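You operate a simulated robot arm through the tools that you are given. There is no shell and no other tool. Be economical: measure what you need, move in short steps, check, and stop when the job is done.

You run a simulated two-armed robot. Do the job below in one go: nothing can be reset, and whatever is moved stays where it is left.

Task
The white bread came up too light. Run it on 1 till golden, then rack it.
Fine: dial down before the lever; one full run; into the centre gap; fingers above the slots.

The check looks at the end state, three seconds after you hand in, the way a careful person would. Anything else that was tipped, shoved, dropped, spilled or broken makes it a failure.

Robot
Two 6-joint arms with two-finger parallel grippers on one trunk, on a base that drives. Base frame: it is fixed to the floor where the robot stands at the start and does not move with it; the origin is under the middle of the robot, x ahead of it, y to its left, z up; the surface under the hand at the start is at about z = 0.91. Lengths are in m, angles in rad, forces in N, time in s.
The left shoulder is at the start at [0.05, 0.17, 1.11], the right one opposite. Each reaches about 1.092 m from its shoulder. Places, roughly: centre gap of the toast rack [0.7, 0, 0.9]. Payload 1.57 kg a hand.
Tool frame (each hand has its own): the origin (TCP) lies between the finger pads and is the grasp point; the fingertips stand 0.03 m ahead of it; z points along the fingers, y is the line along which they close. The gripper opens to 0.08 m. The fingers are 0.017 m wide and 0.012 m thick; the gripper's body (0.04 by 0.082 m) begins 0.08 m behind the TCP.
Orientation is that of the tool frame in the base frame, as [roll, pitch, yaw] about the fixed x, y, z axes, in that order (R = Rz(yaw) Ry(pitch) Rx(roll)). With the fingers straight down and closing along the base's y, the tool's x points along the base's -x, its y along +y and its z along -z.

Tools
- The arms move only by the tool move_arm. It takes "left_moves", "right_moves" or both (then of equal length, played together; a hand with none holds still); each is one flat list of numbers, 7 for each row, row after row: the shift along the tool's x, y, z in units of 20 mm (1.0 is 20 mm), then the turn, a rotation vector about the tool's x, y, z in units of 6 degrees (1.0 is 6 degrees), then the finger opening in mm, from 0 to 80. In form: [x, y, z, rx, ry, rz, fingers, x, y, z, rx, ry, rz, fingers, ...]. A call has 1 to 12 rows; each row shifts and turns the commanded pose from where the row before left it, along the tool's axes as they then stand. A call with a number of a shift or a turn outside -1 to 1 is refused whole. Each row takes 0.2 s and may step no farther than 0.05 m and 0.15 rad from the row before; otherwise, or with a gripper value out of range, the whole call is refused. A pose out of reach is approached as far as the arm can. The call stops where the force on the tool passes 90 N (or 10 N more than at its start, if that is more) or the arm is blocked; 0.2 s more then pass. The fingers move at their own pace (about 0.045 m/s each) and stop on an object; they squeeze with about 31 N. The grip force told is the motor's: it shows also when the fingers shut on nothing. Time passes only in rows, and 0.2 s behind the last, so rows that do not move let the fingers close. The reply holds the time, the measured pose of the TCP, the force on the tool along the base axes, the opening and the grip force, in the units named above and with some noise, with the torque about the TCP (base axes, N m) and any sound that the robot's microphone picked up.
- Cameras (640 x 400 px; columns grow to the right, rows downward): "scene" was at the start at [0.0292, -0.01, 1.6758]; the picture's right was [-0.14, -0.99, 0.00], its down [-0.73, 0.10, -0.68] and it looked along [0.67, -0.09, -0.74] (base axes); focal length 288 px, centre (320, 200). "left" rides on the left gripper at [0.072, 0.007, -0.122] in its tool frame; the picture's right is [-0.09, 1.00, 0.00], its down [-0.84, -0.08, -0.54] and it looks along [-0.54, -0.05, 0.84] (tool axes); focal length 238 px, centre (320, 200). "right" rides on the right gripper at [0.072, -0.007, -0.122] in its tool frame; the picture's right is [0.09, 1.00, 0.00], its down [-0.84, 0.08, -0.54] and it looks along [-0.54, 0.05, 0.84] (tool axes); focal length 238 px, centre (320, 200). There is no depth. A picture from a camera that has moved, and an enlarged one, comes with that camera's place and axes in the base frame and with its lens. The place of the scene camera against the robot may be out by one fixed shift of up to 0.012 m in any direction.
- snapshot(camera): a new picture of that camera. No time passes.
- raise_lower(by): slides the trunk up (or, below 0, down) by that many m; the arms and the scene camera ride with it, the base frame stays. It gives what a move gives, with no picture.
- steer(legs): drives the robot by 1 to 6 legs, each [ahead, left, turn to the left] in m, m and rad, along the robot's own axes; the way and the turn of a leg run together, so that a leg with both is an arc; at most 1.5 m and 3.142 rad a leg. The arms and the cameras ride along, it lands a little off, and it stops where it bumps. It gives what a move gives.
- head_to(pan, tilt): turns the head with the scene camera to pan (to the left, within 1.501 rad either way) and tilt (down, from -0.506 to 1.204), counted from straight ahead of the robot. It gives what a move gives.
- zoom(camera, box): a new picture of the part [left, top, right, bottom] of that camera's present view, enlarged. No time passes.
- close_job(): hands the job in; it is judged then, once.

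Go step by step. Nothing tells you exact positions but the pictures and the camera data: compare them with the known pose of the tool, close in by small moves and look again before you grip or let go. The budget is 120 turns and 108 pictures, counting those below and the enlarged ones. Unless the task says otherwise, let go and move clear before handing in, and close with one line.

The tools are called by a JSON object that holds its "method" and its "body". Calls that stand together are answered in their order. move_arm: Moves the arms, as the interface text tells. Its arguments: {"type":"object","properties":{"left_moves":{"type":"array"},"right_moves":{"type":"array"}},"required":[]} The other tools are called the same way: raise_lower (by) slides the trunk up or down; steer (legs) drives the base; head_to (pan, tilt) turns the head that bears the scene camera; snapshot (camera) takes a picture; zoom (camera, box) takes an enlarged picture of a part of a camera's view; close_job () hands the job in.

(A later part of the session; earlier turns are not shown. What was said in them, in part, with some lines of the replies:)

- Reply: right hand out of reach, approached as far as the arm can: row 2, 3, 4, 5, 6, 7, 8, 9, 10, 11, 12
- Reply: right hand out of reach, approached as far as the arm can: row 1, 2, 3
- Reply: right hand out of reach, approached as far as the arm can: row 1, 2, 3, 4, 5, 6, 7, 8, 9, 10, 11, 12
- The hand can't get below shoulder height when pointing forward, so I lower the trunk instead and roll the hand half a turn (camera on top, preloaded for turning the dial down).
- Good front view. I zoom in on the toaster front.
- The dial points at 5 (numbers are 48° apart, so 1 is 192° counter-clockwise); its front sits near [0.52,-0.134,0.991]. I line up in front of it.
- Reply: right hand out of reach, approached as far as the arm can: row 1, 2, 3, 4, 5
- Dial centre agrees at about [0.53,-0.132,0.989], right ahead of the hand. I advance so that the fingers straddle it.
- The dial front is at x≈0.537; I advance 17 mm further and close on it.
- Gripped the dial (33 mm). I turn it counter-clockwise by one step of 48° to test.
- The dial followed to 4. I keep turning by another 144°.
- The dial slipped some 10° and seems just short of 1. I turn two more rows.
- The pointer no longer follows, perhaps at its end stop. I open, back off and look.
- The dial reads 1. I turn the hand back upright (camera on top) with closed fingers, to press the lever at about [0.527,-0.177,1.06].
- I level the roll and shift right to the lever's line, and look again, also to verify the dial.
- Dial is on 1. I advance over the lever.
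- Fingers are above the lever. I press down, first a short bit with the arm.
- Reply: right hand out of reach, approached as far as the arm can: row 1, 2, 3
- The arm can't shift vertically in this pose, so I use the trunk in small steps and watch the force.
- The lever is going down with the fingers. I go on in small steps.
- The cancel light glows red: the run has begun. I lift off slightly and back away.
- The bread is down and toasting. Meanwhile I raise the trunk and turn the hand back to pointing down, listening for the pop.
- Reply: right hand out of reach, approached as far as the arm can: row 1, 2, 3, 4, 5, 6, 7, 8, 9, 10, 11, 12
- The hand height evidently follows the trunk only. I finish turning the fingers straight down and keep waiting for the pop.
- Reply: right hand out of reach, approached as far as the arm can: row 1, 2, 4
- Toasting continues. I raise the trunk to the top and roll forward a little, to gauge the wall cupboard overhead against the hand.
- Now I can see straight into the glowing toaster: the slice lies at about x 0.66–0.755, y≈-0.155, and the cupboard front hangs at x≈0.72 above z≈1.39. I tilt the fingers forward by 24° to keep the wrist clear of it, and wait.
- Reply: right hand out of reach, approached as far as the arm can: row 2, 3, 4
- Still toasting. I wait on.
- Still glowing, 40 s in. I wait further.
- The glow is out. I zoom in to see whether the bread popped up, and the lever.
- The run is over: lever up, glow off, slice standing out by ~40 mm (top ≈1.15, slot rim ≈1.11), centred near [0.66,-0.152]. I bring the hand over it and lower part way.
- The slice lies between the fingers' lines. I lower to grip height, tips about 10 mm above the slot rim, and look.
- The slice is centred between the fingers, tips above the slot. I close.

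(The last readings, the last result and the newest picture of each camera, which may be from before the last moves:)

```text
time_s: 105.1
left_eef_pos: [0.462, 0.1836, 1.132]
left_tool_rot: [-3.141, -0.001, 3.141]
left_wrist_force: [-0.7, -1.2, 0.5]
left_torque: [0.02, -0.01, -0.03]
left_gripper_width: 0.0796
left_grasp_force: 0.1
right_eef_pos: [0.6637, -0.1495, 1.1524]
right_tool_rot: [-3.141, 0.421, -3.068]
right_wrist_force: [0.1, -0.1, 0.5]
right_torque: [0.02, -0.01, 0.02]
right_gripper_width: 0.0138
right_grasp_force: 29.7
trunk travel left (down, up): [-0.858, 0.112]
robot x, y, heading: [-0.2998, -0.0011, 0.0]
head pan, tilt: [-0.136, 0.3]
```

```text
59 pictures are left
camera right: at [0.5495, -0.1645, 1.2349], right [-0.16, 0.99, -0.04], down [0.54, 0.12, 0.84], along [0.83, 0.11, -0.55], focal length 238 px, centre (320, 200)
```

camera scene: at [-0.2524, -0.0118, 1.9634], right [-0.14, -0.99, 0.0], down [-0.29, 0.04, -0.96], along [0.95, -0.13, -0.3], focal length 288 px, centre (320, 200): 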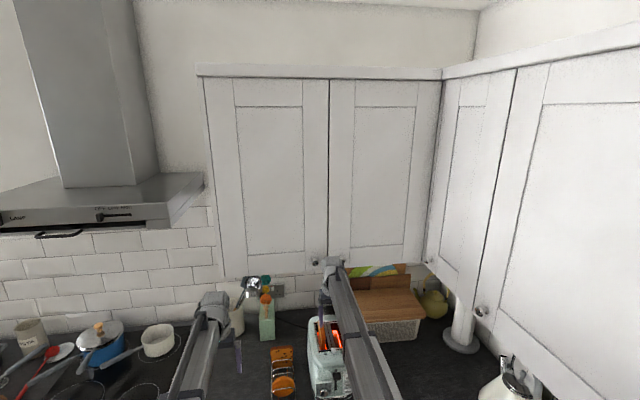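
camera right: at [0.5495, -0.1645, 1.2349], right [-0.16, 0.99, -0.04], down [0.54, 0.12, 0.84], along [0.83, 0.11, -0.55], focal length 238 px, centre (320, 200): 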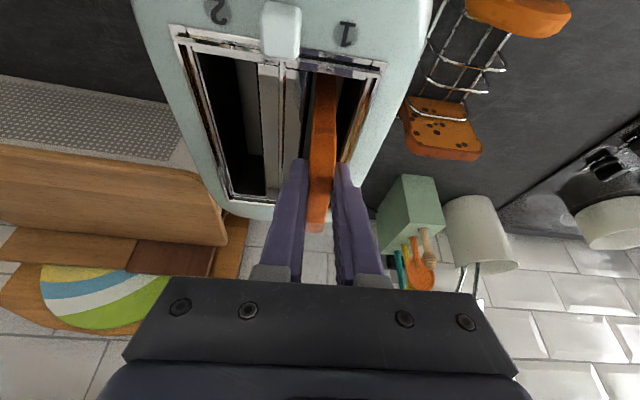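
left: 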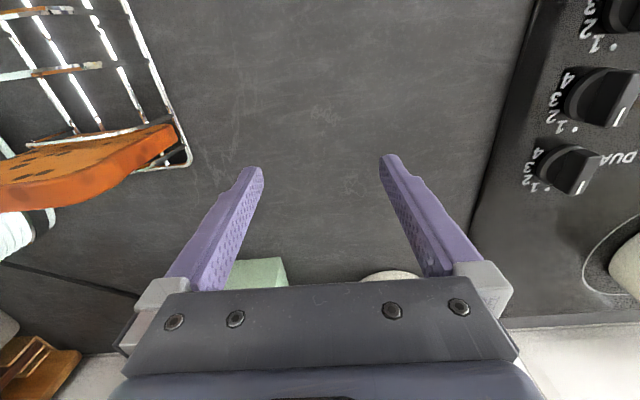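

Gripped (13.8 mm). I lift it in two steps.

{"method": "raise_lower", "body": {"by": 0.03}}

{"method": "raise_lower", "body": {"by": 0.08}}

{"method": "snapshot", "body": {"camera": "right"}}

{"method": "zoom", "body": {"camera": "scene", "box": [280, 230, 400, 400]}}

```text
time_s: 105.9
left_eef_pos: [0.4626, 0.1824, 1.1634]
left_tool_rot: [-3.141, 0.0, -3.14]
left_wrist_force: [0.4, 0.5, -0.1]
left_torque: [0.02, -0.01, 0.03]
left_gripper_width: 0.08
left_grasp_force: 0.0
right_eef_pos: [0.6636, -0.1501, 1.1812]
right_tool_rot: [3.141, 0.42, -3.068]
right_wrist_force: [-0.4, 0.4, -0.7]
right_torque: [0.0, 0.01, 0.0]
right_gripper_width: 0.014
right_grasp_force: 29.8
trunk travel left (down, up): [-0.888, 0.082]
robot x, y, heading: [-0.2946, 0.0018, 0.005]
head pan, tilt: [-0.136, 0.3]
```

```text
time_s: 107.0
left_eef_pos: [0.4632, 0.182, 1.2429]
left_tool_rot: [-3.141, -0.001, 3.141]
left_wrist_force: [0.0, -0.6, -0.8]
left_torque: [0.0, 0.01, -0.01]
left_gripper_width: 0.0801
left_grasp_force: 0.1
right_eef_pos: [0.6643, -0.149, 1.2629]
right_tool_rot: [3.141, 0.42, -3.068]
right_wrist_force: [0.1, -0.6, 0.1]
right_torque: [-0.02, 0.01, -0.05]
right_gripper_width: 0.0139
right_grasp_force: 30.4
trunk travel left (down, up): [-0.968, 0.002]
robot x, y, heading: [-0.2987, -0.0018, 0.0]
head pan, tilt: [-0.136, 0.3]
```

```text
58 pictures are left
camera right: at [0.5497, -0.1645, 1.3447], right [-0.16, 0.99, -0.04], down [0.54, 0.12, 0.84], along [0.83, 0.11, -0.55], focal length 238 px, centre (320, 200)
```

right: 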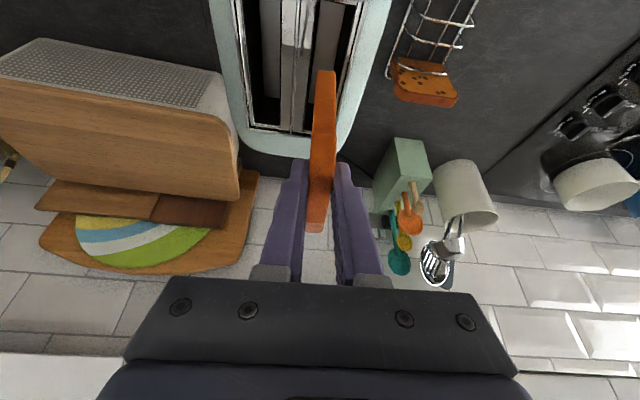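

```text
2.35 times, centred on (340, 315) of scene
camera zoom: at [-0.2535, -0.0118, 1.9654], right [-0.14, -0.99, 0.0], down [-0.29, 0.04, -0.96], along [0.95, -0.13, -0.3], focal length 676 px, centre (273, -71)
```

zoom: 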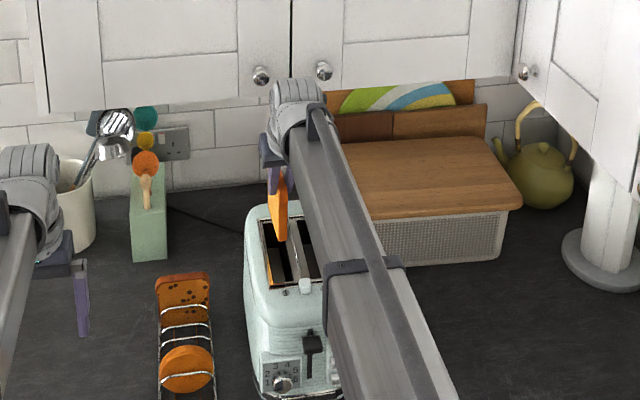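

The slice is out and held. I back away from the cupboard, swing the left arm aside, and turn the slice by 90° clockwise (hand leaning to the left side).

{"method": "steer", "body": {"legs": [[-0.22, 0, 0]]}}

{"method": "move_arm", "body": {"left_moves": [0.9, 0.6, 0, 0, 0, 0, 80, 0.9, 0.6, 0, 0, 0, 0, 80, 0.9, 0.6, 0, 0, 0, 0, 80, 0.9, 0.6, 0, 0, 0, 0, 80, 0.9, 0.6, 0, 0, 0, 0, 80, 0.9, 0.6, 0, 0, 0, 0, 80, 0.9, 0.6, 0, 0, 0, 0, 80, 0.9, 0.6, 0, 0, 0, 0, 80, 0.9, 0.6, 0, 0, 0, 0, 80, 0.9, 0.6, 0, 0, 0, 0, 80, 0.9, 0.6, 0, 0, 0, 0, 80, 0.9, 0.6, 0, 0, 0, 0, 80]}}

{"method": "move_arm", "body": {"right_moves": [0, 0, 0, 0.4, 0, 0.897, 5, 0, 0, 0, 0.4, 0, 0.897, 5, 0, 0, 0, 0.4, 0, 0.897, 5, 0, 0, 0, 0.4, 0, 0.897, 5, 0, 0, 0, 0.4, 0, 0.897, 5, 0, 0, 0, 0.4, 0, 0.897, 5, 0, 0, 0, 0.4, 0, 0.897, 5, 0, 0, 0, 0.4, 0, 0.897, 5]}}

{"method": "snapshot", "body": {"camera": "scene"}}

```text
time_s: 108.7
left_eef_pos: [0.2395, 0.1812, 1.2437]
left_tool_rot: [-3.141, -0.002, -3.141]
left_wrist_force: [0.0, -0.7, 1.0]
left_torque: [0.03, -0.02, -0.01]
left_gripper_width: 0.0799
left_grasp_force: 0.0
right_eef_pos: [0.4416, -0.1499, 1.2625]
right_tool_rot: [3.141, 0.422, -3.07]
right_wrist_force: [-1.1, -0.4, -0.3]
right_torque: [0.0, 0.0, 0.01]
right_gripper_width: 0.014
right_grasp_force: 30.5
trunk travel left (down, up): [-0.968, 0.002]
robot x, y, heading: [-0.5206, 0.0031, -0.0]
head pan, tilt: [-0.136, 0.3]
```

```text
time_s: 111.3
left_eef_pos: [0.025, 0.3261, 1.2429]
left_tool_rot: [-3.141, -0.001, 3.141]
left_wrist_force: [-0.2, 0.3, -0.7]
left_torque: [0.0, -0.01, -0.01]
left_gripper_width: 0.08
left_grasp_force: 0.1
right_eef_pos: [0.4433, -0.1508, 1.2629]
right_tool_rot: [3.14, 0.42, -3.069]
right_wrist_force: [-0.4, -0.5, -0.1]
right_torque: [0.0, -0.03, 0.03]
right_gripper_width: 0.0137
right_grasp_force: 30.6
trunk travel left (down, up): [-0.968, 0.002]
robot x, y, heading: [-0.5183, 0.0002, -0.003]
head pan, tilt: [-0.136, 0.3]
```

```text
time_s: 113.1
left_eef_pos: [0.0248, 0.326, 1.2425]
left_tool_rot: [-3.14, 0.0, 3.141]
left_wrist_force: [0.3, -0.7, 0.1]
left_torque: [0.0, -0.03, 0.01]
left_gripper_width: 0.08
left_grasp_force: 0.2
right_eef_pos: [0.4429, -0.1512, 1.2626]
right_tool_rot: [3.14, 0.421, 2.389]
right_wrist_force: [0.9, 0.3, -0.1]
right_torque: [0.0, 0.0, 0.0]
right_gripper_width: 0.0138
right_grasp_force: 30.5
trunk travel left (down, up): [-0.968, 0.002]
robot x, y, heading: [-0.5172, 0.0026, 0.005]
head pan, tilt: [-0.136, 0.3]
```

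```text
56 pictures are left
camera scene: at [-0.4751, -0.0116, 1.9655], right [-0.14, -0.99, 0.0], down [-0.29, 0.04, -0.96], along [0.95, -0.13, -0.3], focal length 288 px, centre (320, 200)
```

scene: 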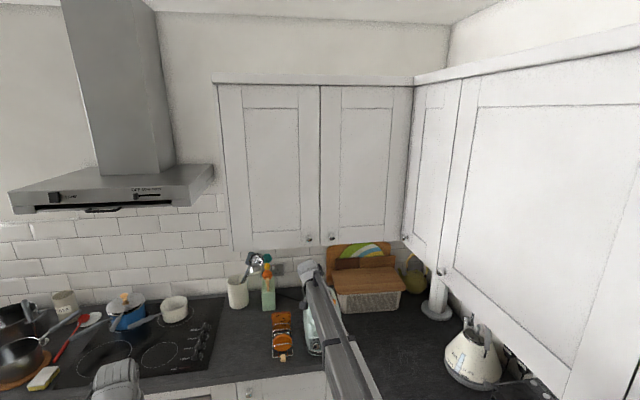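

Half-way turned, going fine. I finish the turn, shift the robot left, and look down.

{"method": "move_arm", "body": {"right_moves": [0, 0, 0, 0.397, 0, 0.893, 5, 0, 0, 0, 0.397, 0, 0.893, 5, 0, 0, 0, 0.397, 0, 0.893, 5, 0, 0, 0, 0.397, 0, 0.893, 5, 0, 0, 0, 0.397, 0, 0.893, 5, 0, 0, 0, 0.397, 0, 0.893, 5, 0, 0, 0, 0.397, 0, 0.893, 5, 0, 0, 0, 0.397, 0, 0.893, 5]}}

{"method": "steer", "body": {"legs": [[0, 0.26, 0]]}}

{"method": "head_to", "body": {"pan": -0.2, "tilt": 0.75}}

{"method": "snapshot", "body": {"camera": "scene"}}

{"method": "snapshot", "body": {"camera": "right"}}

```text
time_s: 114.9
left_eef_pos: [0.024, 0.3263, 1.2437]
left_tool_rot: [3.141, 0.0, 3.142]
left_wrist_force: [0.3, 0.2, 0.5]
left_torque: [0.0, 0.0, -0.01]
left_gripper_width: 0.08
left_grasp_force: 0.0
right_eef_pos: [0.3982, -0.1552, 1.2624]
right_tool_rot: [3.139, 0.42, 1.571]
right_wrist_force: [-0.1, 0.4, -0.5]
right_torque: [-0.01, -0.01, -0.02]
right_gripper_width: 0.0139
right_grasp_force: 30.2
right hand out of reach, approached as far as the arm can: row 4, 5, 6, 7, 8
trunk travel left (down, up): [-0.968, 0.002]
robot x, y, heading: [-0.5176, -0.0017, 0.003]
head pan, tilt: [-0.136, 0.3]
```

```text
time_s: 116.8
left_eef_pos: [0.0249, 0.5896, 1.243]
left_tool_rot: [-3.14, 0.0, -3.141]
left_wrist_force: [-0.2, 0.1, 0.7]
left_torque: [-0.03, -0.02, -0.03]
left_gripper_width: 0.0797
left_grasp_force: 0.0
right_eef_pos: [0.3981, 0.1056, 1.2626]
right_tool_rot: [3.136, 0.418, 1.573]
right_wrist_force: [-0.3, 0.2, 0.8]
right_torque: [-0.03, -0.01, 0.01]
right_gripper_width: 0.0136
right_grasp_force: 30.4
trunk travel left (down, up): [-0.968, 0.002]
robot x, y, heading: [-0.5177, 0.2633, -0.001]
head pan, tilt: [-0.136, 0.3]
```

```text
time_s: 117.7
left_eef_pos: [0.024, 0.5872, 1.243]
left_tool_rot: [3.141, 0.001, 3.139]
left_wrist_force: [-0.5, -0.4, 0.3]
left_torque: [0.0, 0.0, 0.01]
left_gripper_width: 0.08
left_grasp_force: 0.1
right_eef_pos: [0.3981, 0.1059, 1.2623]
right_tool_rot: [3.138, 0.418, 1.572]
right_wrist_force: [0.8, 0.4, -0.6]
right_torque: [0.02, 0.02, 0.01]
right_gripper_width: 0.0139
right_grasp_force: 30.9
trunk travel left (down, up): [-0.968, 0.002]
robot x, y, heading: [-0.5197, 0.2624, -0.0]
head pan, tilt: [-0.201, 0.75]
```

```text
55 pictures are left
camera scene: at [-0.4865, 0.2462, 1.9252], right [-0.2, -0.98, 0.0], down [-0.67, 0.14, -0.73], along [0.72, -0.15, -0.68], focal length 288 px, centre (320, 200)
```

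scene: 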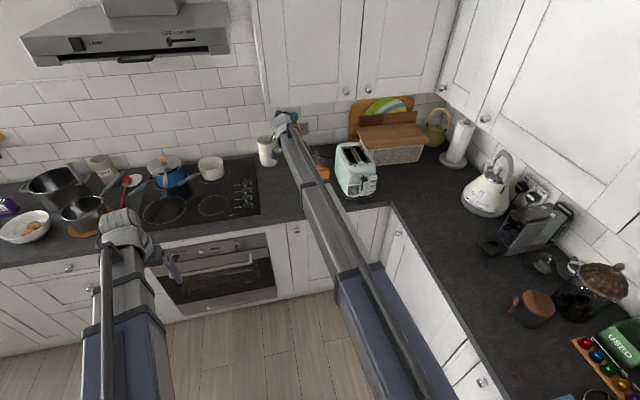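

```text
54 pictures are left
camera right: at [0.3914, 0.2216, 1.3449], right [1.0, 0.09, -0.03], down [0.08, -0.54, 0.84], along [0.05, -0.83, -0.55], focal length 238 px, centre (320, 200)
```

right: 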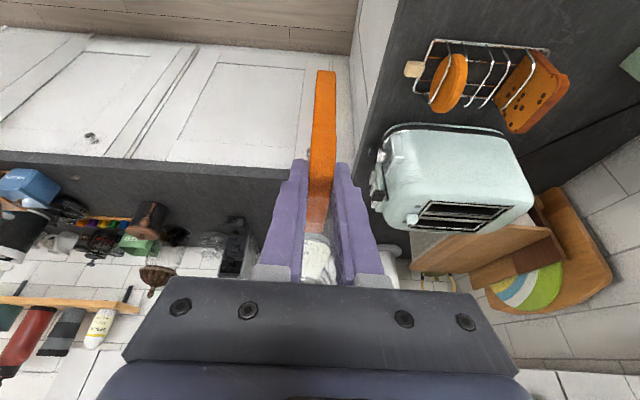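

The slice is now turned to face the rack. I zoom in on the rack from the left side to read the gaps.

{"method": "zoom", "body": {"camera": "right", "box": [400, 30, 580, 142]}}

```text
3.56 times, centred on (490, 86) of right
camera zoom: at [0.3914, 0.2216, 1.3449], right [1.0, 0.09, -0.03], down [0.08, -0.54, 0.84], along [0.05, -0.83, -0.55], focal length 848 px, centre (-284, 605)
```

zoom: 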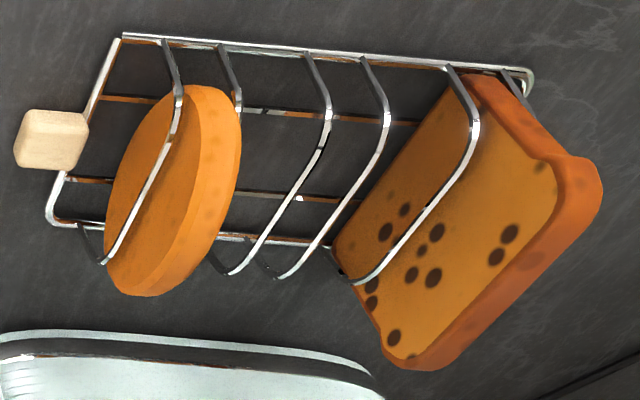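

Rack hoops lie at x ≈ .59,.615 | .654,.682 | .722,.748, y −.03…+.06, about .96 high; so the centre gap is near [0.668, 0.016]. I shift a bit left, lower the slice, and drive up beside the rack.

{"method": "steer", "body": {"legs": [[0, 0.06, 0]]}}

{"method": "raise_lower", "body": {"by": -0.16}}

{"method": "steer", "body": {"legs": [[0.24, 0, 0]]}}

{"method": "snapshot", "body": {"camera": "right"}}

{"method": "snapshot", "body": {"camera": "scene"}}

```text
time_s: 118.7
left_eef_pos: [0.0255, 0.6494, 1.2413]
left_tool_rot: [-3.139, 0.002, 3.139]
left_wrist_force: [0.0, 1.0, -0.4]
left_torque: [-0.05, -0.02, 0.01]
left_gripper_width: 0.0798
left_grasp_force: 0.0
right_eef_pos: [0.3976, 0.1676, 1.2625]
right_tool_rot: [3.139, 0.421, 1.57]
right_wrist_force: [-0.1, 0.7, -0.6]
right_torque: [0.0, -0.01, 0.02]
right_gripper_width: 0.0137
right_grasp_force: 30.5
trunk travel left (down, up): [-0.968, 0.002]
robot x, y, heading: [-0.5198, 0.3226, -0.001]
head pan, tilt: [-0.201, 0.75]
```

```text
time_s: 120.5
left_eef_pos: [0.0258, 0.6469, 1.0821]
left_tool_rot: [-3.141, 0.001, 3.139]
left_wrist_force: [-0.6, 0.3, -0.9]
left_torque: [-0.01, 0.01, 0.02]
left_gripper_width: 0.0799
left_grasp_force: 0.0
right_eef_pos: [0.3986, 0.1652, 1.1027]
right_tool_rot: [3.138, 0.419, 1.571]
right_wrist_force: [0.2, -0.4, 0.5]
right_torque: [0.04, -0.01, -0.01]
right_gripper_width: 0.0137
right_grasp_force: 30.5
trunk travel left (down, up): [-0.808, 0.162]
robot x, y, heading: [-0.5187, 0.3229, -0.004]
head pan, tilt: [-0.201, 0.75]
```

```text
time_s: 122.3
left_eef_pos: [0.2679, 0.6443, 1.0816]
left_tool_rot: [-3.142, -0.001, 3.138]
left_wrist_force: [0.7, 0.2, -0.3]
left_torque: [-0.01, 0.05, -0.02]
left_gripper_width: 0.08
left_grasp_force: 0.1
right_eef_pos: [0.6398, 0.161, 1.1002]
right_tool_rot: [3.139, 0.418, 1.567]
right_wrist_force: [1.5, -0.2, -0.8]
right_torque: [-0.04, -0.01, -0.02]
right_gripper_width: 0.0136
right_grasp_force: 29.9
trunk travel left (down, up): [-0.808, 0.162]
robot x, y, heading: [-0.2779, 0.3241, 0.003]
head pan, tilt: [-0.201, 0.75]
```

```text
52 pictures are left
camera right: at [0.6333, 0.2767, 1.1838], right [1.0, 0.08, -0.03], down [0.07, -0.54, 0.84], along [0.05, -0.83, -0.55], focal length 238 px, centre (320, 200)
```

right: 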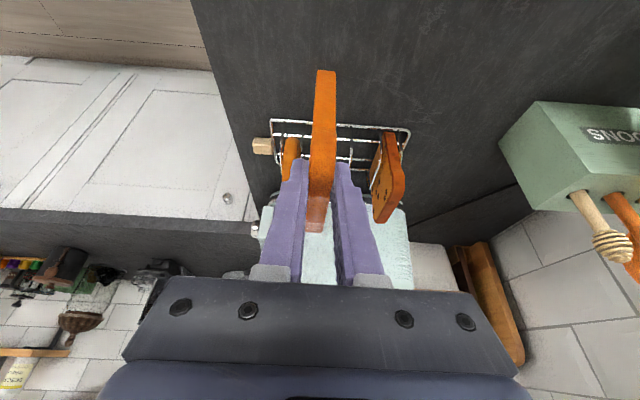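

```text
51 pictures are left
camera scene: at [-0.2437, 0.3047, 1.7651], right [-0.2, -0.98, 0.0], down [-0.67, 0.14, -0.73], along [0.72, -0.15, -0.68], focal length 288 px, centre (320, 200)
```

scene: 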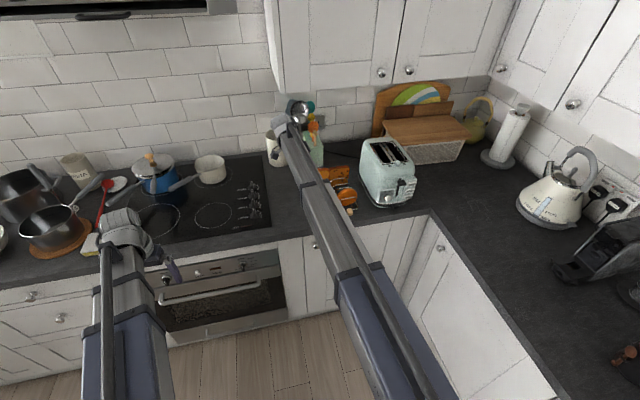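

{"method": "zoom", "body": {"camera": "right", "box": [240, 60, 430, 240]}}

{"method": "zoom", "body": {"camera": "scene", "box": [280, 130, 380, 230]}}

```text
2.22 times, centred on (335, 150) of right
camera zoom: at [0.6333, 0.2767, 1.1838], right [1.0, 0.08, -0.03], down [0.07, -0.54, 0.84], along [0.05, -0.83, -0.55], focal length 530 px, centre (287, 311)
```

zoom: 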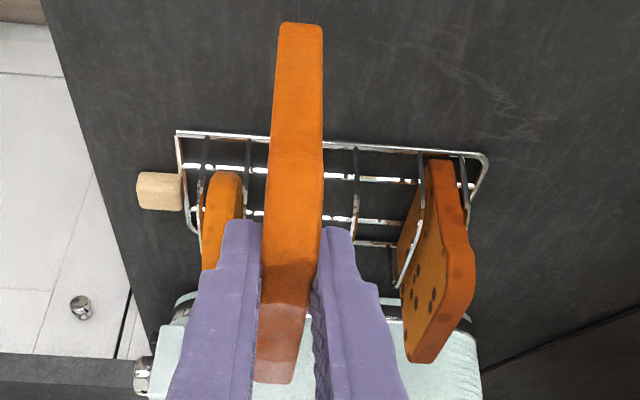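

```text
4.00 times, centred on (330, 180) of scene
camera zoom: at [-0.2437, 0.3047, 1.7651], right [-0.2, -0.98, 0.0], down [-0.67, 0.14, -0.73], along [0.72, -0.15, -0.68], focal length 1150 px, centre (280, 280)
```

zoom: 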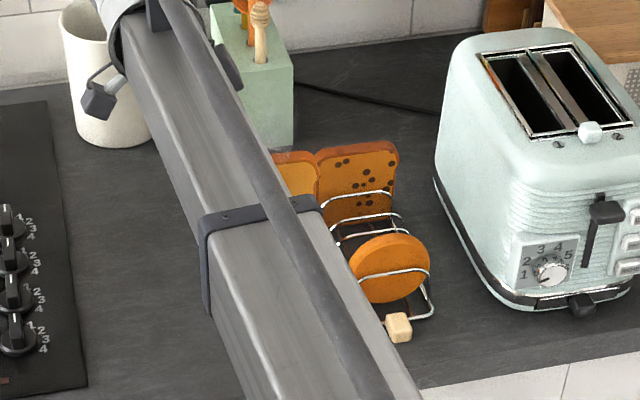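

The hoops re-measure the same (centre gap x≈0.669). I roll a little forward for arm slack, then set x precisely.

{"method": "steer", "body": {"legs": [[0.06, 0, 0]]}}

{"method": "move_arm", "body": {"right_moves": [0, -0.75, 0, 0, 0, 0, 5, 0, -0.8, 0, 0, 0, 0, 5]}}

{"method": "zoom", "body": {"camera": "right", "box": [220, 60, 410, 240]}}

```text
time_s: 123.2
left_eef_pos: [0.3294, 0.6447, 1.0824]
left_tool_rot: [-3.141, -0.001, 3.136]
left_wrist_force: [0.0, 0.7, -0.5]
left_torque: [-0.05, 0.02, -0.03]
left_gripper_width: 0.0801
left_grasp_force: 0.1
right_eef_pos: [0.7001, 0.1609, 1.0996]
right_tool_rot: [3.139, 0.419, 1.567]
right_wrist_force: [-0.3, 0.0, -2.0]
right_torque: [0.0, 0.03, -0.01]
right_gripper_width: 0.0135
right_grasp_force: 30.8
trunk travel left (down, up): [-0.808, 0.162]
robot x, y, heading: [-0.2185, 0.3222, -0.003]
head pan, tilt: [-0.201, 0.75]
```

```text
time_s: 123.8
left_eef_pos: [0.3276, 0.6441, 1.0831]
left_tool_rot: [3.141, -0.001, 3.137]
left_wrist_force: [0.2, -0.6, -0.9]
left_torque: [0.03, 0.0, -0.02]
left_gripper_width: 0.0805
left_grasp_force: 0.0
right_eef_pos: [0.668, 0.1588, 1.1019]
right_tool_rot: [3.137, 0.418, 1.566]
right_wrist_force: [0.3, -1.2, -1.2]
right_torque: [0.0, 0.0, -0.01]
right_gripper_width: 0.014
right_grasp_force: 30.4
trunk travel left (down, up): [-0.808, 0.162]
robot x, y, heading: [-0.2196, 0.3215, -0.01]
head pan, tilt: [-0.201, 0.75]
```

```text
2.22 times, centred on (315, 150) of right
camera zoom: at [0.6606, 0.2757, 1.1851], right [1.0, 0.08, -0.03], down [0.07, -0.54, 0.84], along [0.05, -0.84, -0.55], focal length 530 px, centre (331, 311)
```

zoom: 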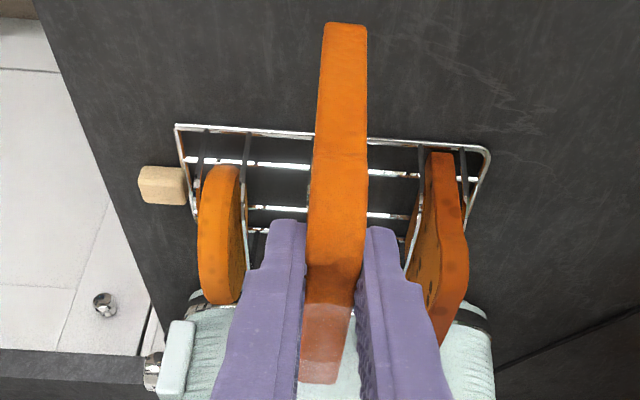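

Aligned in x with the centre gap. I now slide over the rack towards y≈0.026 and look.

{"method": "move_arm", "body": {"right_moves": [-0.869, 0.015, 0.386, 0, 0, 0, 5, -0.869, 0.015, 0.386, 0, 0, 0, 5, -0.869, 0.015, 0.386, 0, 0, 0, 5, -0.869, 0.015, 0.386, 0, 0, 0, 5, -0.869, 0.015, 0.386, 0, 0, 0, 5, -0.869, 0.015, 0.386, 0, 0, 0, 5, -0.869, 0.015, 0.386, 0, 0, 0, 5]}}

{"method": "snapshot", "body": {"camera": "right"}}

{"method": "zoom", "body": {"camera": "scene", "box": [280, 120, 400, 240]}}

```text
time_s: 125.4
left_eef_pos: [0.3269, 0.6434, 1.0822]
left_tool_rot: [3.14, 0.002, 3.136]
left_wrist_force: [-0.6, -0.4, 0.6]
left_torque: [0.01, 0.0, -0.04]
left_gripper_width: 0.08
left_grasp_force: 0.0
right_eef_pos: [0.6697, 0.0272, 1.1024]
right_tool_rot: [3.138, 0.419, 1.567]
right_wrist_force: [-0.4, 0.0, -1.3]
right_torque: [0.02, -0.01, 0.01]
right_gripper_width: 0.0141
right_grasp_force: 30.6
trunk travel left (down, up): [-0.808, 0.162]
robot x, y, heading: [-0.2145, 0.3236, -0.002]
head pan, tilt: [-0.201, 0.75]
```

```text
47 pictures are left
camera right: at [0.6623, 0.1426, 1.1848], right [1.0, 0.08, -0.03], down [0.07, -0.54, 0.84], along [0.05, -0.83, -0.55], focal length 238 px, centre (320, 200)
```

right: 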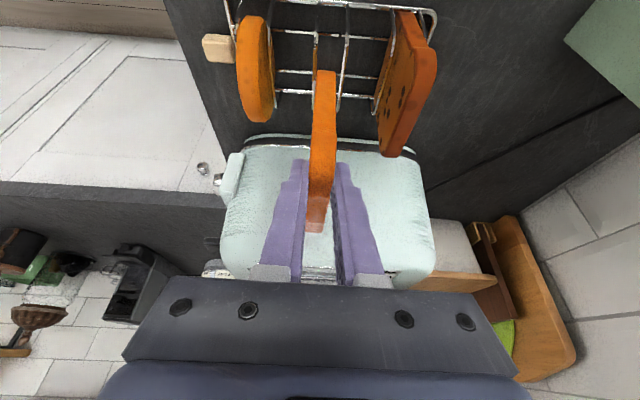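

```text
3.33 times, centred on (340, 180) of scene
camera zoom: at [-0.1856, 0.3039, 1.7651], right [-0.2, -0.98, 0.0], down [-0.67, 0.14, -0.73], along [0.72, -0.15, -0.68], focal length 958 px, centre (253, 267)
```

zoom: 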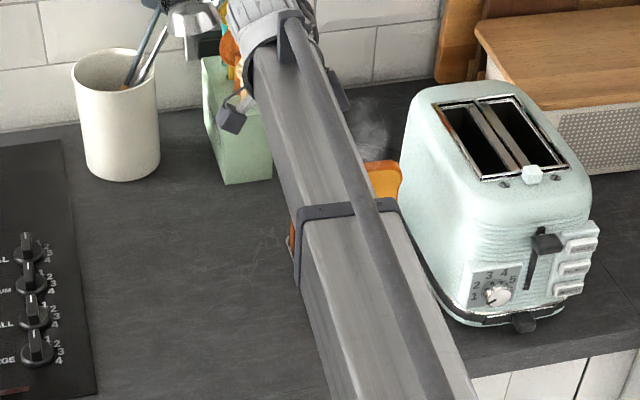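

{"method": "zoom", "body": {"camera": "right", "box": [220, 0, 440, 170]}}

```text
2.35 times, centred on (330, 85) of right
camera zoom: at [0.6623, 0.1426, 1.1848], right [1.0, 0.08, -0.03], down [0.07, -0.54, 0.84], along [0.05, -0.83, -0.55], focal length 561 px, centre (296, 471)
```

zoom: 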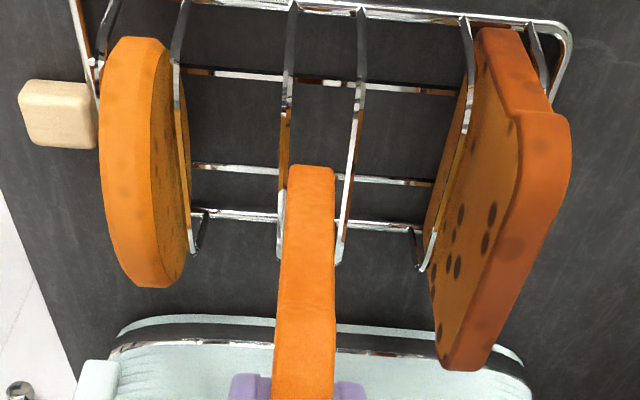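

The slice hangs right between hoops 3 and 4. I lower by 30 mm and look.

{"method": "raise_lower", "body": {"by": -0.03}}

{"method": "zoom", "body": {"camera": "right", "box": [220, 0, 440, 170]}}

```text
time_s: 126.2
left_eef_pos: [0.3263, 0.6444, 1.0536]
left_tool_rot: [3.141, 0.002, 3.137]
left_wrist_force: [0.0, 0.4, 0.1]
left_torque: [0.01, 0.0, -0.01]
left_gripper_width: 0.0801
left_grasp_force: 0.0
right_eef_pos: [0.6686, 0.0264, 1.0738]
right_tool_rot: [3.135, 0.421, 1.567]
right_wrist_force: [3.6, 0.2, 21.1]
right_torque: [-0.29, -0.24, 0.13]
right_gripper_width: 0.0139
right_grasp_force: 30.5
trunk travel left (down, up): [-0.778, 0.192]
robot x, y, heading: [-0.2174, 0.3219, -0.001]
head pan, tilt: [-0.201, 0.75]
```

```text
2.35 times, centred on (330, 85) of right
camera zoom: at [0.6613, 0.144, 1.1565], right [1.0, 0.08, -0.03], down [0.07, -0.54, 0.84], along [0.05, -0.84, -0.55], focal length 561 px, centre (296, 471)
```

zoom: 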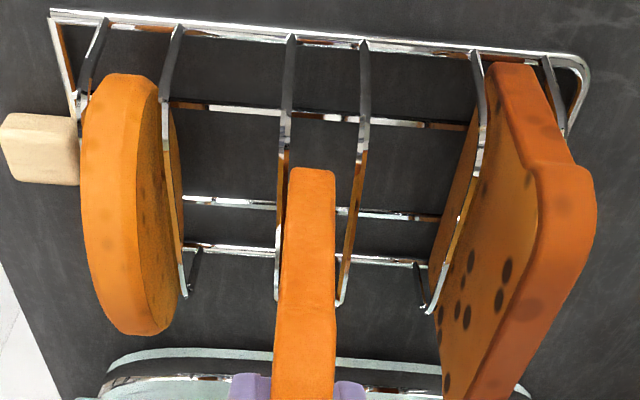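

A 21 N touch: the slice's bottom met the front hoop (hoop 3). I lift 12 mm, shift 5 mm in +x, and look again.

{"method": "raise_lower", "body": {"by": 0.015}}

{"method": "move_arm", "body": {"right_moves": [0, 0.25, 0, 0, 0, 0, 5, 0, 0, 0, 0, 0, 0, 5]}}

{"method": "zoom", "body": {"camera": "right", "box": [270, 40, 370, 140]}}

{"method": "snapshot", "body": {"camera": "right"}}

```text
time_s: 126.8
left_eef_pos: [0.3281, 0.6442, 1.0671]
left_tool_rot: [-3.142, -0.002, 3.136]
left_wrist_force: [0.0, 0.2, 0.2]
left_torque: [0.02, 0.0, -0.01]
left_gripper_width: 0.08
left_grasp_force: 0.1
right_eef_pos: [0.6687, 0.0279, 1.0864]
right_tool_rot: [3.137, 0.42, 1.57]
right_wrist_force: [0.3, 0.0, -0.6]
right_torque: [-0.01, 0.01, 0.01]
right_gripper_width: 0.014
right_grasp_force: 30.6
trunk travel left (down, up): [-0.793, 0.177]
robot x, y, heading: [-0.2195, 0.3238, -0.009]
head pan, tilt: [-0.201, 0.75]
```

```text
time_s: 127.4
left_eef_pos: [0.3278, 0.6424, 1.0678]
left_tool_rot: [-3.139, 0.0, 3.138]
left_wrist_force: [0.1, 0.2, -0.8]
left_torque: [0.0, -0.04, -0.01]
left_gripper_width: 0.0801
left_grasp_force: 0.0
right_eef_pos: [0.6743, 0.0284, 1.0866]
right_tool_rot: [3.138, 0.419, 1.567]
right_wrist_force: [-0.3, 0.2, -0.2]
right_torque: [0.02, 0.01, 0.03]
right_gripper_width: 0.014
right_grasp_force: 30.3
trunk travel left (down, up): [-0.793, 0.177]
robot x, y, heading: [-0.2157, 0.3195, -0.005]
head pan, tilt: [-0.201, 0.75]
```

```text
4.00 times, centred on (320, 90) of right
camera zoom: at [0.6671, 0.1438, 1.17], right [1.0, 0.08, -0.03], down [0.07, -0.54, 0.84], along [0.05, -0.83, -0.55], focal length 953 px, centre (320, 640)
```

zoom: 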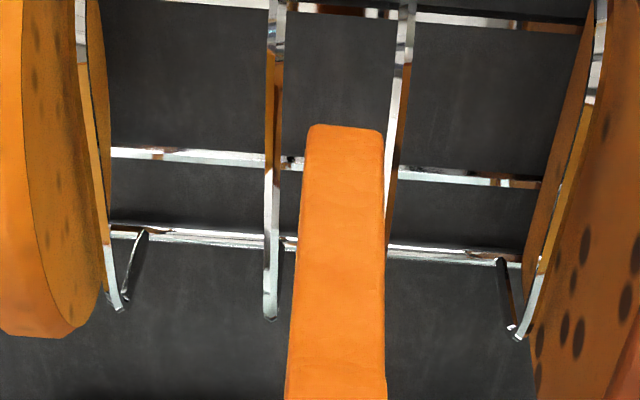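

```text
42 pictures are left
camera right: at [0.6671, 0.1438, 1.17], right [1.0, 0.08, -0.03], down [0.07, -0.54, 0.84], along [0.05, -0.83, -0.55], focal length 238 px, centre (320, 200)
```

right: 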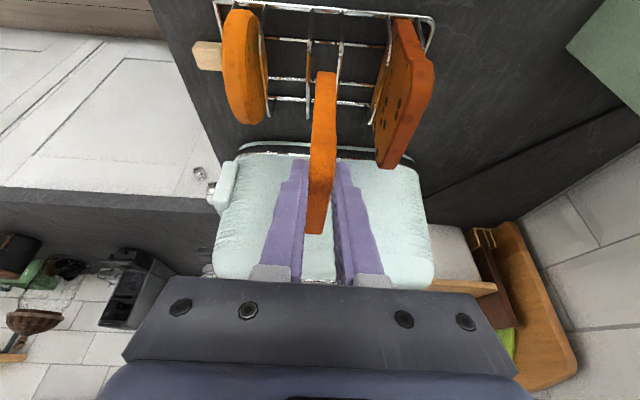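

The gap centre at crest height works out at x≈0.672 and the slice now stands at 0.6727. I lower again in small steps.

{"method": "raise_lower", "body": {"by": -0.018}}

{"method": "zoom", "body": {"camera": "right", "box": [250, 30, 390, 150]}}

```text
time_s: 128.1
left_eef_pos: [0.3265, 0.6439, 1.0514]
left_tool_rot: [3.141, 0.002, 3.137]
left_wrist_force: [0.6, 0.4, -0.1]
left_torque: [-0.01, 0.01, 0.02]
left_gripper_width: 0.0799
left_grasp_force: 0.0
right_eef_pos: [0.6733, 0.0283, 1.0697]
right_tool_rot: [3.139, 0.419, 1.567]
right_wrist_force: [-0.5, -0.4, 0.7]
right_torque: [0.04, 0.01, -0.03]
right_gripper_width: 0.0137
right_grasp_force: 30.7
trunk travel left (down, up): [-0.775, 0.195]
robot x, y, heading: [-0.2186, 0.3194, -0.002]
head pan, tilt: [-0.201, 0.75]
```

```text
3.33 times, centred on (320, 90) of right
camera zoom: at [0.667, 0.1437, 1.152], right [1.0, 0.08, -0.03], down [0.07, -0.54, 0.84], along [0.05, -0.83, -0.55], focal length 794 px, centre (320, 567)
```

zoom: 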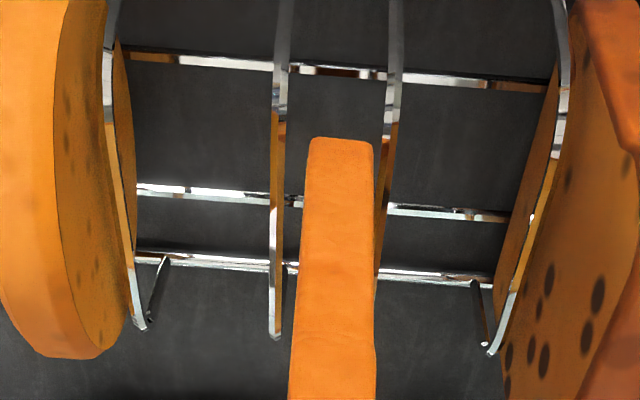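

No contact this time; the slice enters between the hoops. I continue down.

{"method": "raise_lower", "body": {"by": -0.015}}

{"method": "zoom", "body": {"camera": "right", "box": [250, 30, 390, 150]}}

```text
time_s: 128.7
left_eef_pos: [0.3269, 0.6437, 1.0347]
left_tool_rot: [3.141, -0.002, 3.138]
left_wrist_force: [-0.1, 0.4, -0.5]
left_torque: [-0.02, -0.02, -0.02]
left_gripper_width: 0.0799
left_grasp_force: 0.1
right_eef_pos: [0.6741, 0.0288, 1.054]
right_tool_rot: [3.138, 0.419, 1.567]
right_wrist_force: [-0.7, -0.6, 0.2]
right_torque: [0.04, 0.02, 0.02]
right_gripper_width: 0.0137
right_grasp_force: 30.6
trunk travel left (down, up): [-0.76, 0.21]
robot x, y, heading: [-0.2169, 0.3203, -0.007]
head pan, tilt: [-0.201, 0.75]
```

```text
3.33 times, centred on (320, 90) of right
camera zoom: at [0.6671, 0.1437, 1.137], right [1.0, 0.08, -0.03], down [0.07, -0.54, 0.84], along [0.05, -0.83, -0.55], focal length 794 px, centre (320, 567)
```

zoom: 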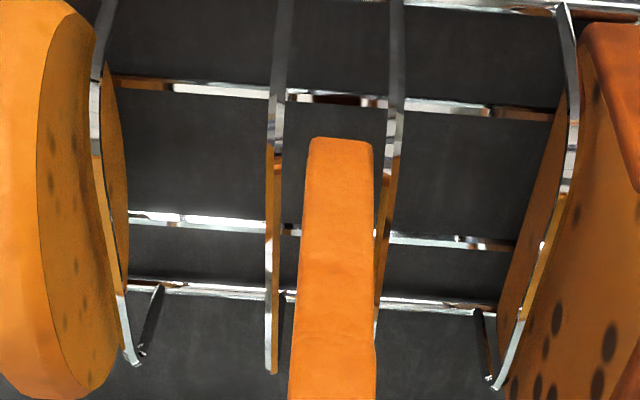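

{"method": "raise_lower", "body": {"by": -0.012}}

{"method": "raise_lower", "body": {"by": -0.006}}

{"method": "zoom", "body": {"camera": "right", "box": [230, 30, 410, 190]}}

```text
time_s: 129.3
left_eef_pos: [0.3268, 0.6445, 1.0233]
left_tool_rot: [3.141, -0.001, 3.138]
left_wrist_force: [-0.2, 1.4, -0.1]
left_torque: [-0.02, -0.02, 0.03]
left_gripper_width: 0.0802
left_grasp_force: 0.1
right_eef_pos: [0.6734, 0.0279, 1.0422]
right_tool_rot: [3.137, 0.419, 1.568]
right_wrist_force: [-1.0, -0.2, -0.5]
right_torque: [0.02, -0.02, 0.0]
right_gripper_width: 0.0138
right_grasp_force: 30.5
trunk travel left (down, up): [-0.748, 0.222]
robot x, y, heading: [-0.2197, 0.3181, -0.005]
head pan, tilt: [-0.201, 0.75]
```

```text
time_s: 129.8
left_eef_pos: [0.3266, 0.6439, 1.0155]
left_tool_rot: [-3.141, 0.0, 3.136]
left_wrist_force: [-0.2, 0.7, 0.0]
left_torque: [-0.02, 0.02, 0.02]
left_gripper_width: 0.08
left_grasp_force: 0.0
right_eef_pos: [0.6739, 0.0271, 1.0361]
right_tool_rot: [3.14, 0.42, 1.567]
right_wrist_force: [0.0, -0.1, 0.3]
right_torque: [0.01, 0.01, -0.01]
right_gripper_width: 0.0139
right_grasp_force: 30.3
trunk travel left (down, up): [-0.742, 0.228]
robot x, y, heading: [-0.2207, 0.3194, -0.011]
head pan, tilt: [-0.201, 0.75]
```

```text
2.50 times, centred on (320, 110) of right
camera zoom: at [0.6671, 0.1437, 1.119], right [1.0, 0.08, -0.03], down [0.07, -0.54, 0.84], along [0.05, -0.83, -0.55], focal length 596 px, centre (320, 425)
```

zoom: 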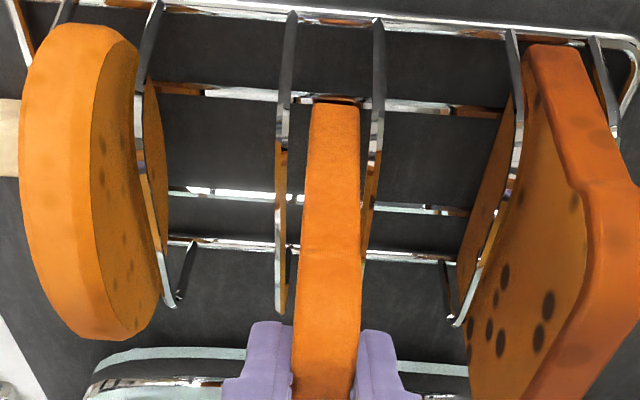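

{"method": "raise_lower", "body": {"by": -0.004}}

{"method": "raise_lower", "body": {"by": -0.004}}

{"method": "zoom", "body": {"camera": "right", "box": [230, 30, 410, 190]}}

```text
time_s: 130.4
left_eef_pos: [0.3277, 0.6427, 1.0129]
left_tool_rot: [3.141, -0.001, 3.137]
left_wrist_force: [0.1, 0.1, -0.5]
left_torque: [0.01, -0.02, 0.01]
left_gripper_width: 0.0798
left_grasp_force: 0.2
right_eef_pos: [0.6749, 0.0278, 1.032]
right_tool_rot: [3.138, 0.42, 1.567]
right_wrist_force: [-1.1, -0.4, -0.2]
right_torque: [0.01, -0.02, 0.01]
right_gripper_width: 0.0137
right_grasp_force: 30.3
trunk travel left (down, up): [-0.738, 0.232]
robot x, y, heading: [-0.2193, 0.3192, -0.006]
head pan, tilt: [-0.201, 0.75]
```

```text
time_s: 130.9
left_eef_pos: [0.3273, 0.6436, 1.0087]
left_tool_rot: [-3.142, 0.001, 3.137]
left_wrist_force: [-0.1, -0.1, 0.1]
left_torque: [-0.05, -0.04, 0.03]
left_gripper_width: 0.0798
left_grasp_force: 0.1
right_eef_pos: [0.6723, 0.0291, 1.0282]
right_tool_rot: [3.139, 0.42, 1.567]
right_wrist_force: [0.1, -0.2, -0.8]
right_torque: [0.01, 0.01, -0.05]
right_gripper_width: 0.0139
right_grasp_force: 29.1
trunk travel left (down, up): [-0.734, 0.236]
robot x, y, heading: [-0.2189, 0.3183, -0.008]
head pan, tilt: [-0.201, 0.75]
```

```text
2.50 times, centred on (320, 110) of right
camera zoom: at [0.6671, 0.1437, 1.1109], right [1.0, 0.08, -0.03], down [0.07, -0.54, 0.84], along [0.05, -0.83, -0.55], focal length 596 px, centre (320, 425)
```

zoom: 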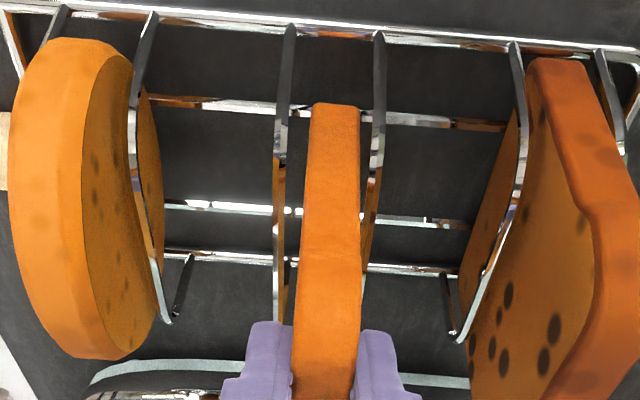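

Still no seat contact; the slice looks about 12 mm too far to −y relative to the rack's middle. I shift it +y by 12 mm and lower on.

{"method": "move_arm", "body": {"right_moves": [0.275, 0, -0.122, 0, 0, 0, 5, 0.275, 0, -0.122, 0, 0, 0, 5]}}

{"method": "raise_lower", "body": {"by": -0.004}}

{"method": "raise_lower", "body": {"by": -0.003}}

{"method": "zoom", "body": {"camera": "right", "box": [230, 30, 410, 190]}}

```text
time_s: 131.5
left_eef_pos: [0.3285, 0.6434, 1.0092]
left_tool_rot: [-3.141, 0.0, 3.136]
left_wrist_force: [-0.9, 0.2, -0.4]
left_torque: [-0.01, -0.02, 0.01]
left_gripper_width: 0.08
left_grasp_force: 0.0
right_eef_pos: [0.6737, 0.0394, 1.0278]
right_tool_rot: [3.139, 0.419, 1.567]
right_wrist_force: [0.0, -0.1, 0.3]
right_torque: [0.0, -0.02, -0.01]
right_gripper_width: 0.0136
right_grasp_force: 30.3
trunk travel left (down, up): [-0.734, 0.236]
robot x, y, heading: [-0.22, 0.317, -0.008]
head pan, tilt: [-0.201, 0.75]
```

```text
time_s: 132.0
left_eef_pos: [0.3267, 0.6446, 1.0046]
left_tool_rot: [-3.142, 0.0, 3.137]
left_wrist_force: [-0.3, 0.4, 0.1]
left_torque: [-0.03, 0.02, -0.03]
left_gripper_width: 0.0796
left_grasp_force: 0.1
right_eef_pos: [0.6739, 0.0396, 1.0235]
right_tool_rot: [3.137, 0.42, 1.566]
right_wrist_force: [-0.1, 0.2, -0.7]
right_torque: [-0.01, 0.02, 0.02]
right_gripper_width: 0.0139
right_grasp_force: 30.0
trunk travel left (down, up): [-0.73, 0.24]
robot x, y, heading: [-0.2133, 0.3171, -0.008]
head pan, tilt: [-0.201, 0.75]
```

```text
time_s: 132.6
left_eef_pos: [0.3265, 0.6447, 1.0031]
left_tool_rot: [-3.141, 0.001, 3.136]
left_wrist_force: [0.9, -0.1, 0.4]
left_torque: [0.02, -0.04, 0.01]
left_gripper_width: 0.0799
left_grasp_force: 0.0
right_eef_pos: [0.6728, 0.0399, 1.0233]
right_tool_rot: [3.134, 0.419, 1.564]
right_wrist_force: [2.9, 0.6, 20.2]
right_torque: [0.4, -0.24, -0.06]
right_gripper_width: 0.0136
right_grasp_force: 30.6
trunk travel left (down, up): [-0.727, 0.243]
robot x, y, heading: [-0.2162, 0.3206, -0.004]
head pan, tilt: [-0.201, 0.75]
```

```text
2.50 times, centred on (320, 110) of right
camera zoom: at [0.6663, 0.1559, 1.1056], right [1.0, 0.08, -0.03], down [0.07, -0.54, 0.84], along [0.05, -0.84, -0.55], focal length 596 px, centre (320, 425)
```

zoom: 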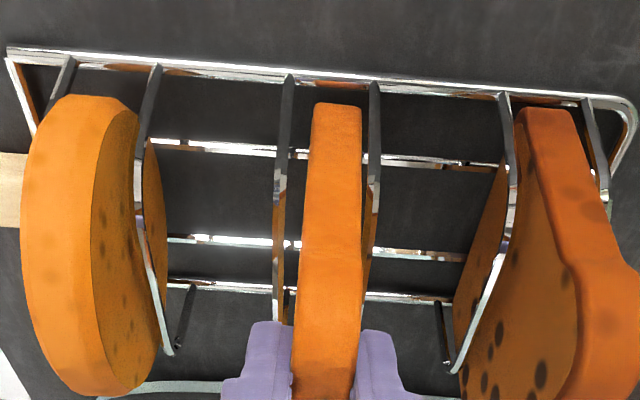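

Seated on the rack's rail (20 N). I ease off 2 mm and open gently.

{"method": "raise_lower", "body": {"by": 0.002}}

{"method": "move_arm", "body": {"right_moves": [0, 0, 0, 0, 0, 0, 16, 0, 0, 0, 0, 0, 0, 18, 0, 0, 0, 0, 0, 0, 20, 0, 0, 0, 0, 0, 0, 24, 0, 0, 0, 0, 0, 0, 28, 0, 0, 0, 0, 0, 0, 32, 0, 0, 0, 0, 0, 0, 32]}}

{"method": "snapshot", "body": {"camera": "right"}}

```text
time_s: 133.1
left_eef_pos: [0.3284, 0.6447, 1.0047]
left_tool_rot: [3.141, 0.001, 3.135]
left_wrist_force: [-0.5, 0.3, 0.2]
left_torque: [0.0, -0.01, -0.04]
left_gripper_width: 0.08
left_grasp_force: 0.1
right_eef_pos: [0.6729, 0.0404, 1.0242]
right_tool_rot: [3.139, 0.42, 1.567]
right_wrist_force: [0.3, -1.8, 4.0]
right_torque: [0.04, -0.02, -0.01]
right_gripper_width: 0.014
right_grasp_force: 30.2
trunk travel left (down, up): [-0.729, 0.241]
robot x, y, heading: [-0.2166, 0.3173, -0.001]
head pan, tilt: [-0.201, 0.75]
```

```text
time_s: 134.7
left_eef_pos: [0.3266, 0.6431, 1.0026]
left_tool_rot: [3.14, -0.001, 3.135]
left_wrist_force: [0.6, -0.1, 0.4]
left_torque: [-0.01, -0.04, -0.03]
left_gripper_width: 0.0798
left_grasp_force: 0.1
right_eef_pos: [0.6741, 0.0404, 1.0224]
right_tool_rot: [3.138, 0.419, 1.568]
right_wrist_force: [-0.3, 0.0, -0.6]
right_torque: [0.01, 0.01, 0.01]
right_gripper_width: 0.0321
right_grasp_force: 0.0
trunk travel left (down, up): [-0.729, 0.241]
robot x, y, heading: [-0.2156, 0.3174, -0.006]
head pan, tilt: [-0.201, 0.75]
```

```text
36 pictures are left
camera right: at [0.6675, 0.1557, 1.1059], right [1.0, 0.08, -0.03], down [0.07, -0.54, 0.84], along [0.05, -0.83, -0.55], focal length 238 px, centre (320, 200)
```

right: 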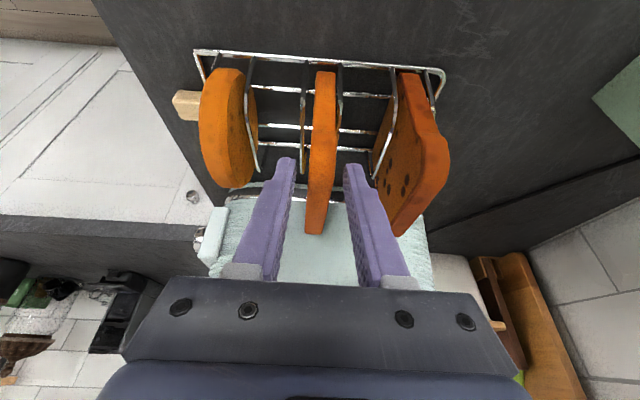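

The slice stands by itself in the centre gap. I rise straight up and look.

{"method": "raise_lower", "body": {"by": 0.085}}

{"method": "snapshot", "body": {"camera": "right"}}

```text
time_s: 135.9
left_eef_pos: [0.3274, 0.6439, 1.0883]
left_tool_rot: [-3.141, 0.001, 3.135]
left_wrist_force: [-0.4, -0.8, -0.6]
left_torque: [0.02, 0.0, -0.02]
left_gripper_width: 0.0798
left_grasp_force: 0.0
right_eef_pos: [0.6734, 0.0392, 1.1075]
right_tool_rot: [3.138, 0.418, 1.566]
right_wrist_force: [-0.1, -0.5, 0.4]
right_torque: [0.03, 0.0, 0.02]
right_gripper_width: 0.0322
right_grasp_force: 0.2
trunk travel left (down, up): [-0.814, 0.156]
robot x, y, heading: [-0.2177, 0.323, -0.008]
head pan, tilt: [-0.201, 0.75]
```

```text
35 pictures are left
camera right: at [0.6676, 0.1557, 1.1908], right [1.0, 0.08, -0.03], down [0.07, -0.54, 0.84], along [0.05, -0.83, -0.55], focal length 238 px, centre (320, 200)
```

right: 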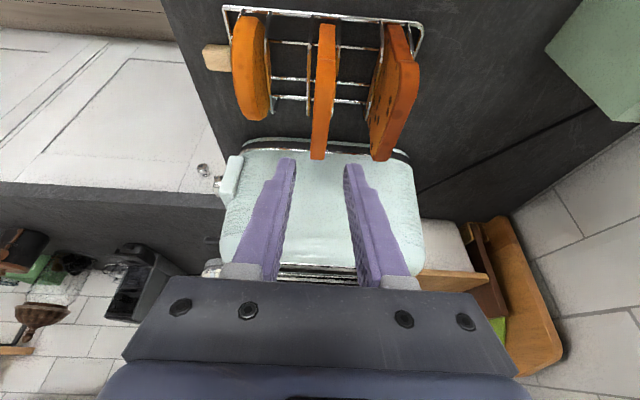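

Free of the toast. I move left and back away, then check the final scene.

{"method": "steer", "body": {"legs": [[0, 0.1, 0], [-0.35, 0, 0]]}}

{"method": "head_to", "body": {"pan": -0.35, "tilt": 0.6}}

{"method": "snapshot", "body": {"camera": "scene"}}

{"method": "snapshot", "body": {"camera": "right"}}

```text
time_s: 138.9
left_eef_pos: [-0.0254, 0.7453, 1.0897]
left_tool_rot: [3.141, 0.001, 3.134]
left_wrist_force: [0.0, 0.3, 0.5]
left_torque: [0.0, -0.04, 0.02]
left_gripper_width: 0.08
left_grasp_force: 0.1
right_eef_pos: [0.3191, 0.141, 1.1092]
right_tool_rot: [3.134, 0.418, 1.565]
right_wrist_force: [0.1, 1.2, 0.9]
right_torque: [0.03, -0.01, -0.01]
right_gripper_width: 0.032
right_grasp_force: 0.1
trunk travel left (down, up): [-0.814, 0.156]
robot x, y, heading: [-0.5772, 0.4188, -0.005]
head pan, tilt: [-0.201, 0.75]
```

```text
time_s: 139.6
left_eef_pos: [-0.0253, 0.7461, 1.0885]
left_tool_rot: [3.141, -0.001, 3.135]
left_wrist_force: [0.6, 0.0, -0.1]
left_torque: [0.03, -0.02, 0.0]
left_gripper_width: 0.0799
left_grasp_force: 0.0
right_eef_pos: [0.3221, 0.141, 1.1089]
right_tool_rot: [3.138, 0.42, 1.566]
right_wrist_force: [0.6, 0.2, 0.3]
right_torque: [0.01, -0.03, -0.01]
right_gripper_width: 0.032
right_grasp_force: 0.1
trunk travel left (down, up): [-0.814, 0.156]
robot x, y, heading: [-0.5728, 0.4232, -0.006]
head pan, tilt: [-0.351, 0.6]
```

```text
34 pictures are left
camera scene: at [-0.5371, 0.3929, 1.7839], right [-0.35, -0.94, 0.0], down [-0.53, 0.2, -0.82], along [0.77, -0.29, -0.57], focal length 288 px, centre (320, 200)
```

scene: 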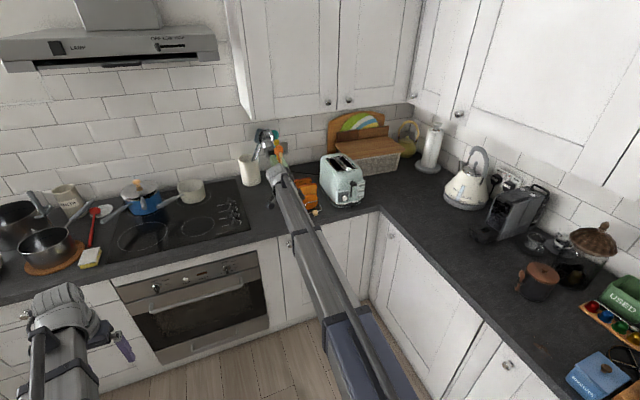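

```text
33 pictures are left
camera right: at [0.314, 0.2565, 1.1907], right [1.0, 0.08, -0.03], down [0.07, -0.54, 0.84], along [0.05, -0.84, -0.55], focal length 238 px, centre (320, 200)
```

right: 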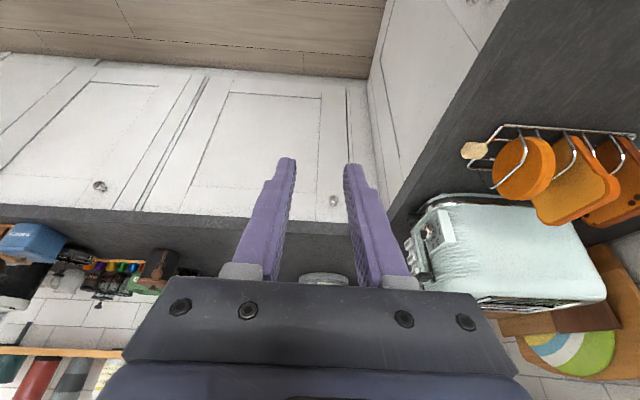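

{"method": "zoom", "body": {"camera": "right", "box": [450, 110, 640, 240]}}

{"method": "zoom", "body": {"camera": "scene", "box": [280, 140, 380, 220]}}

```text
3.08 times, centred on (545, 175) of right
camera zoom: at [0.314, 0.2565, 1.1907], right [1.0, 0.08, -0.03], down [0.07, -0.54, 0.84], along [0.05, -0.84, -0.55], focal length 733 px, centre (-372, 277)
```

zoom: 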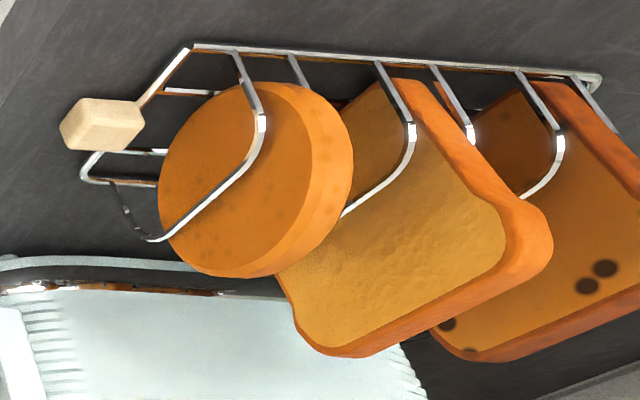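

```text
5.00 times, centred on (330, 180) of scene
camera zoom: at [-0.5371, 0.3929, 1.7839], right [-0.35, -0.94, 0.0], down [-0.53, 0.2, -0.82], along [0.77, -0.29, -0.57], focal length 1437 px, centre (270, 300)
```

zoom: 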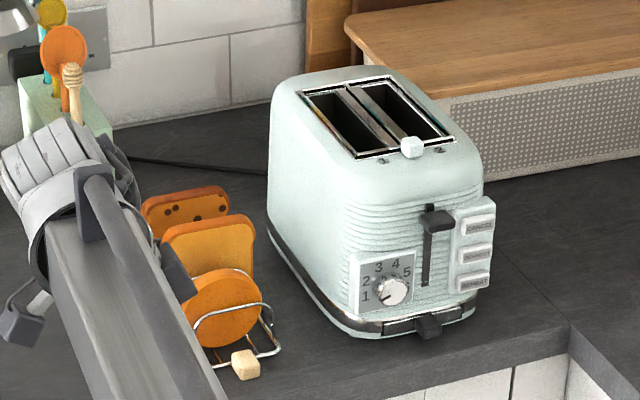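

The slice is golden and stands in the centre gap between the third and fourth hoops. The dial is on 1, the lever is up, and nothing else has moved, so I hand in.

{"method": "close_job", "body": {}}

```text
The job is handed in.
```

The white bread had one full run on 1, came up golden, and now stands in the centre gap of the toast rack. On the way in it touched one rack hoop (about 21 N), so I lifted it and realigned. Nothing was tipped or moved.
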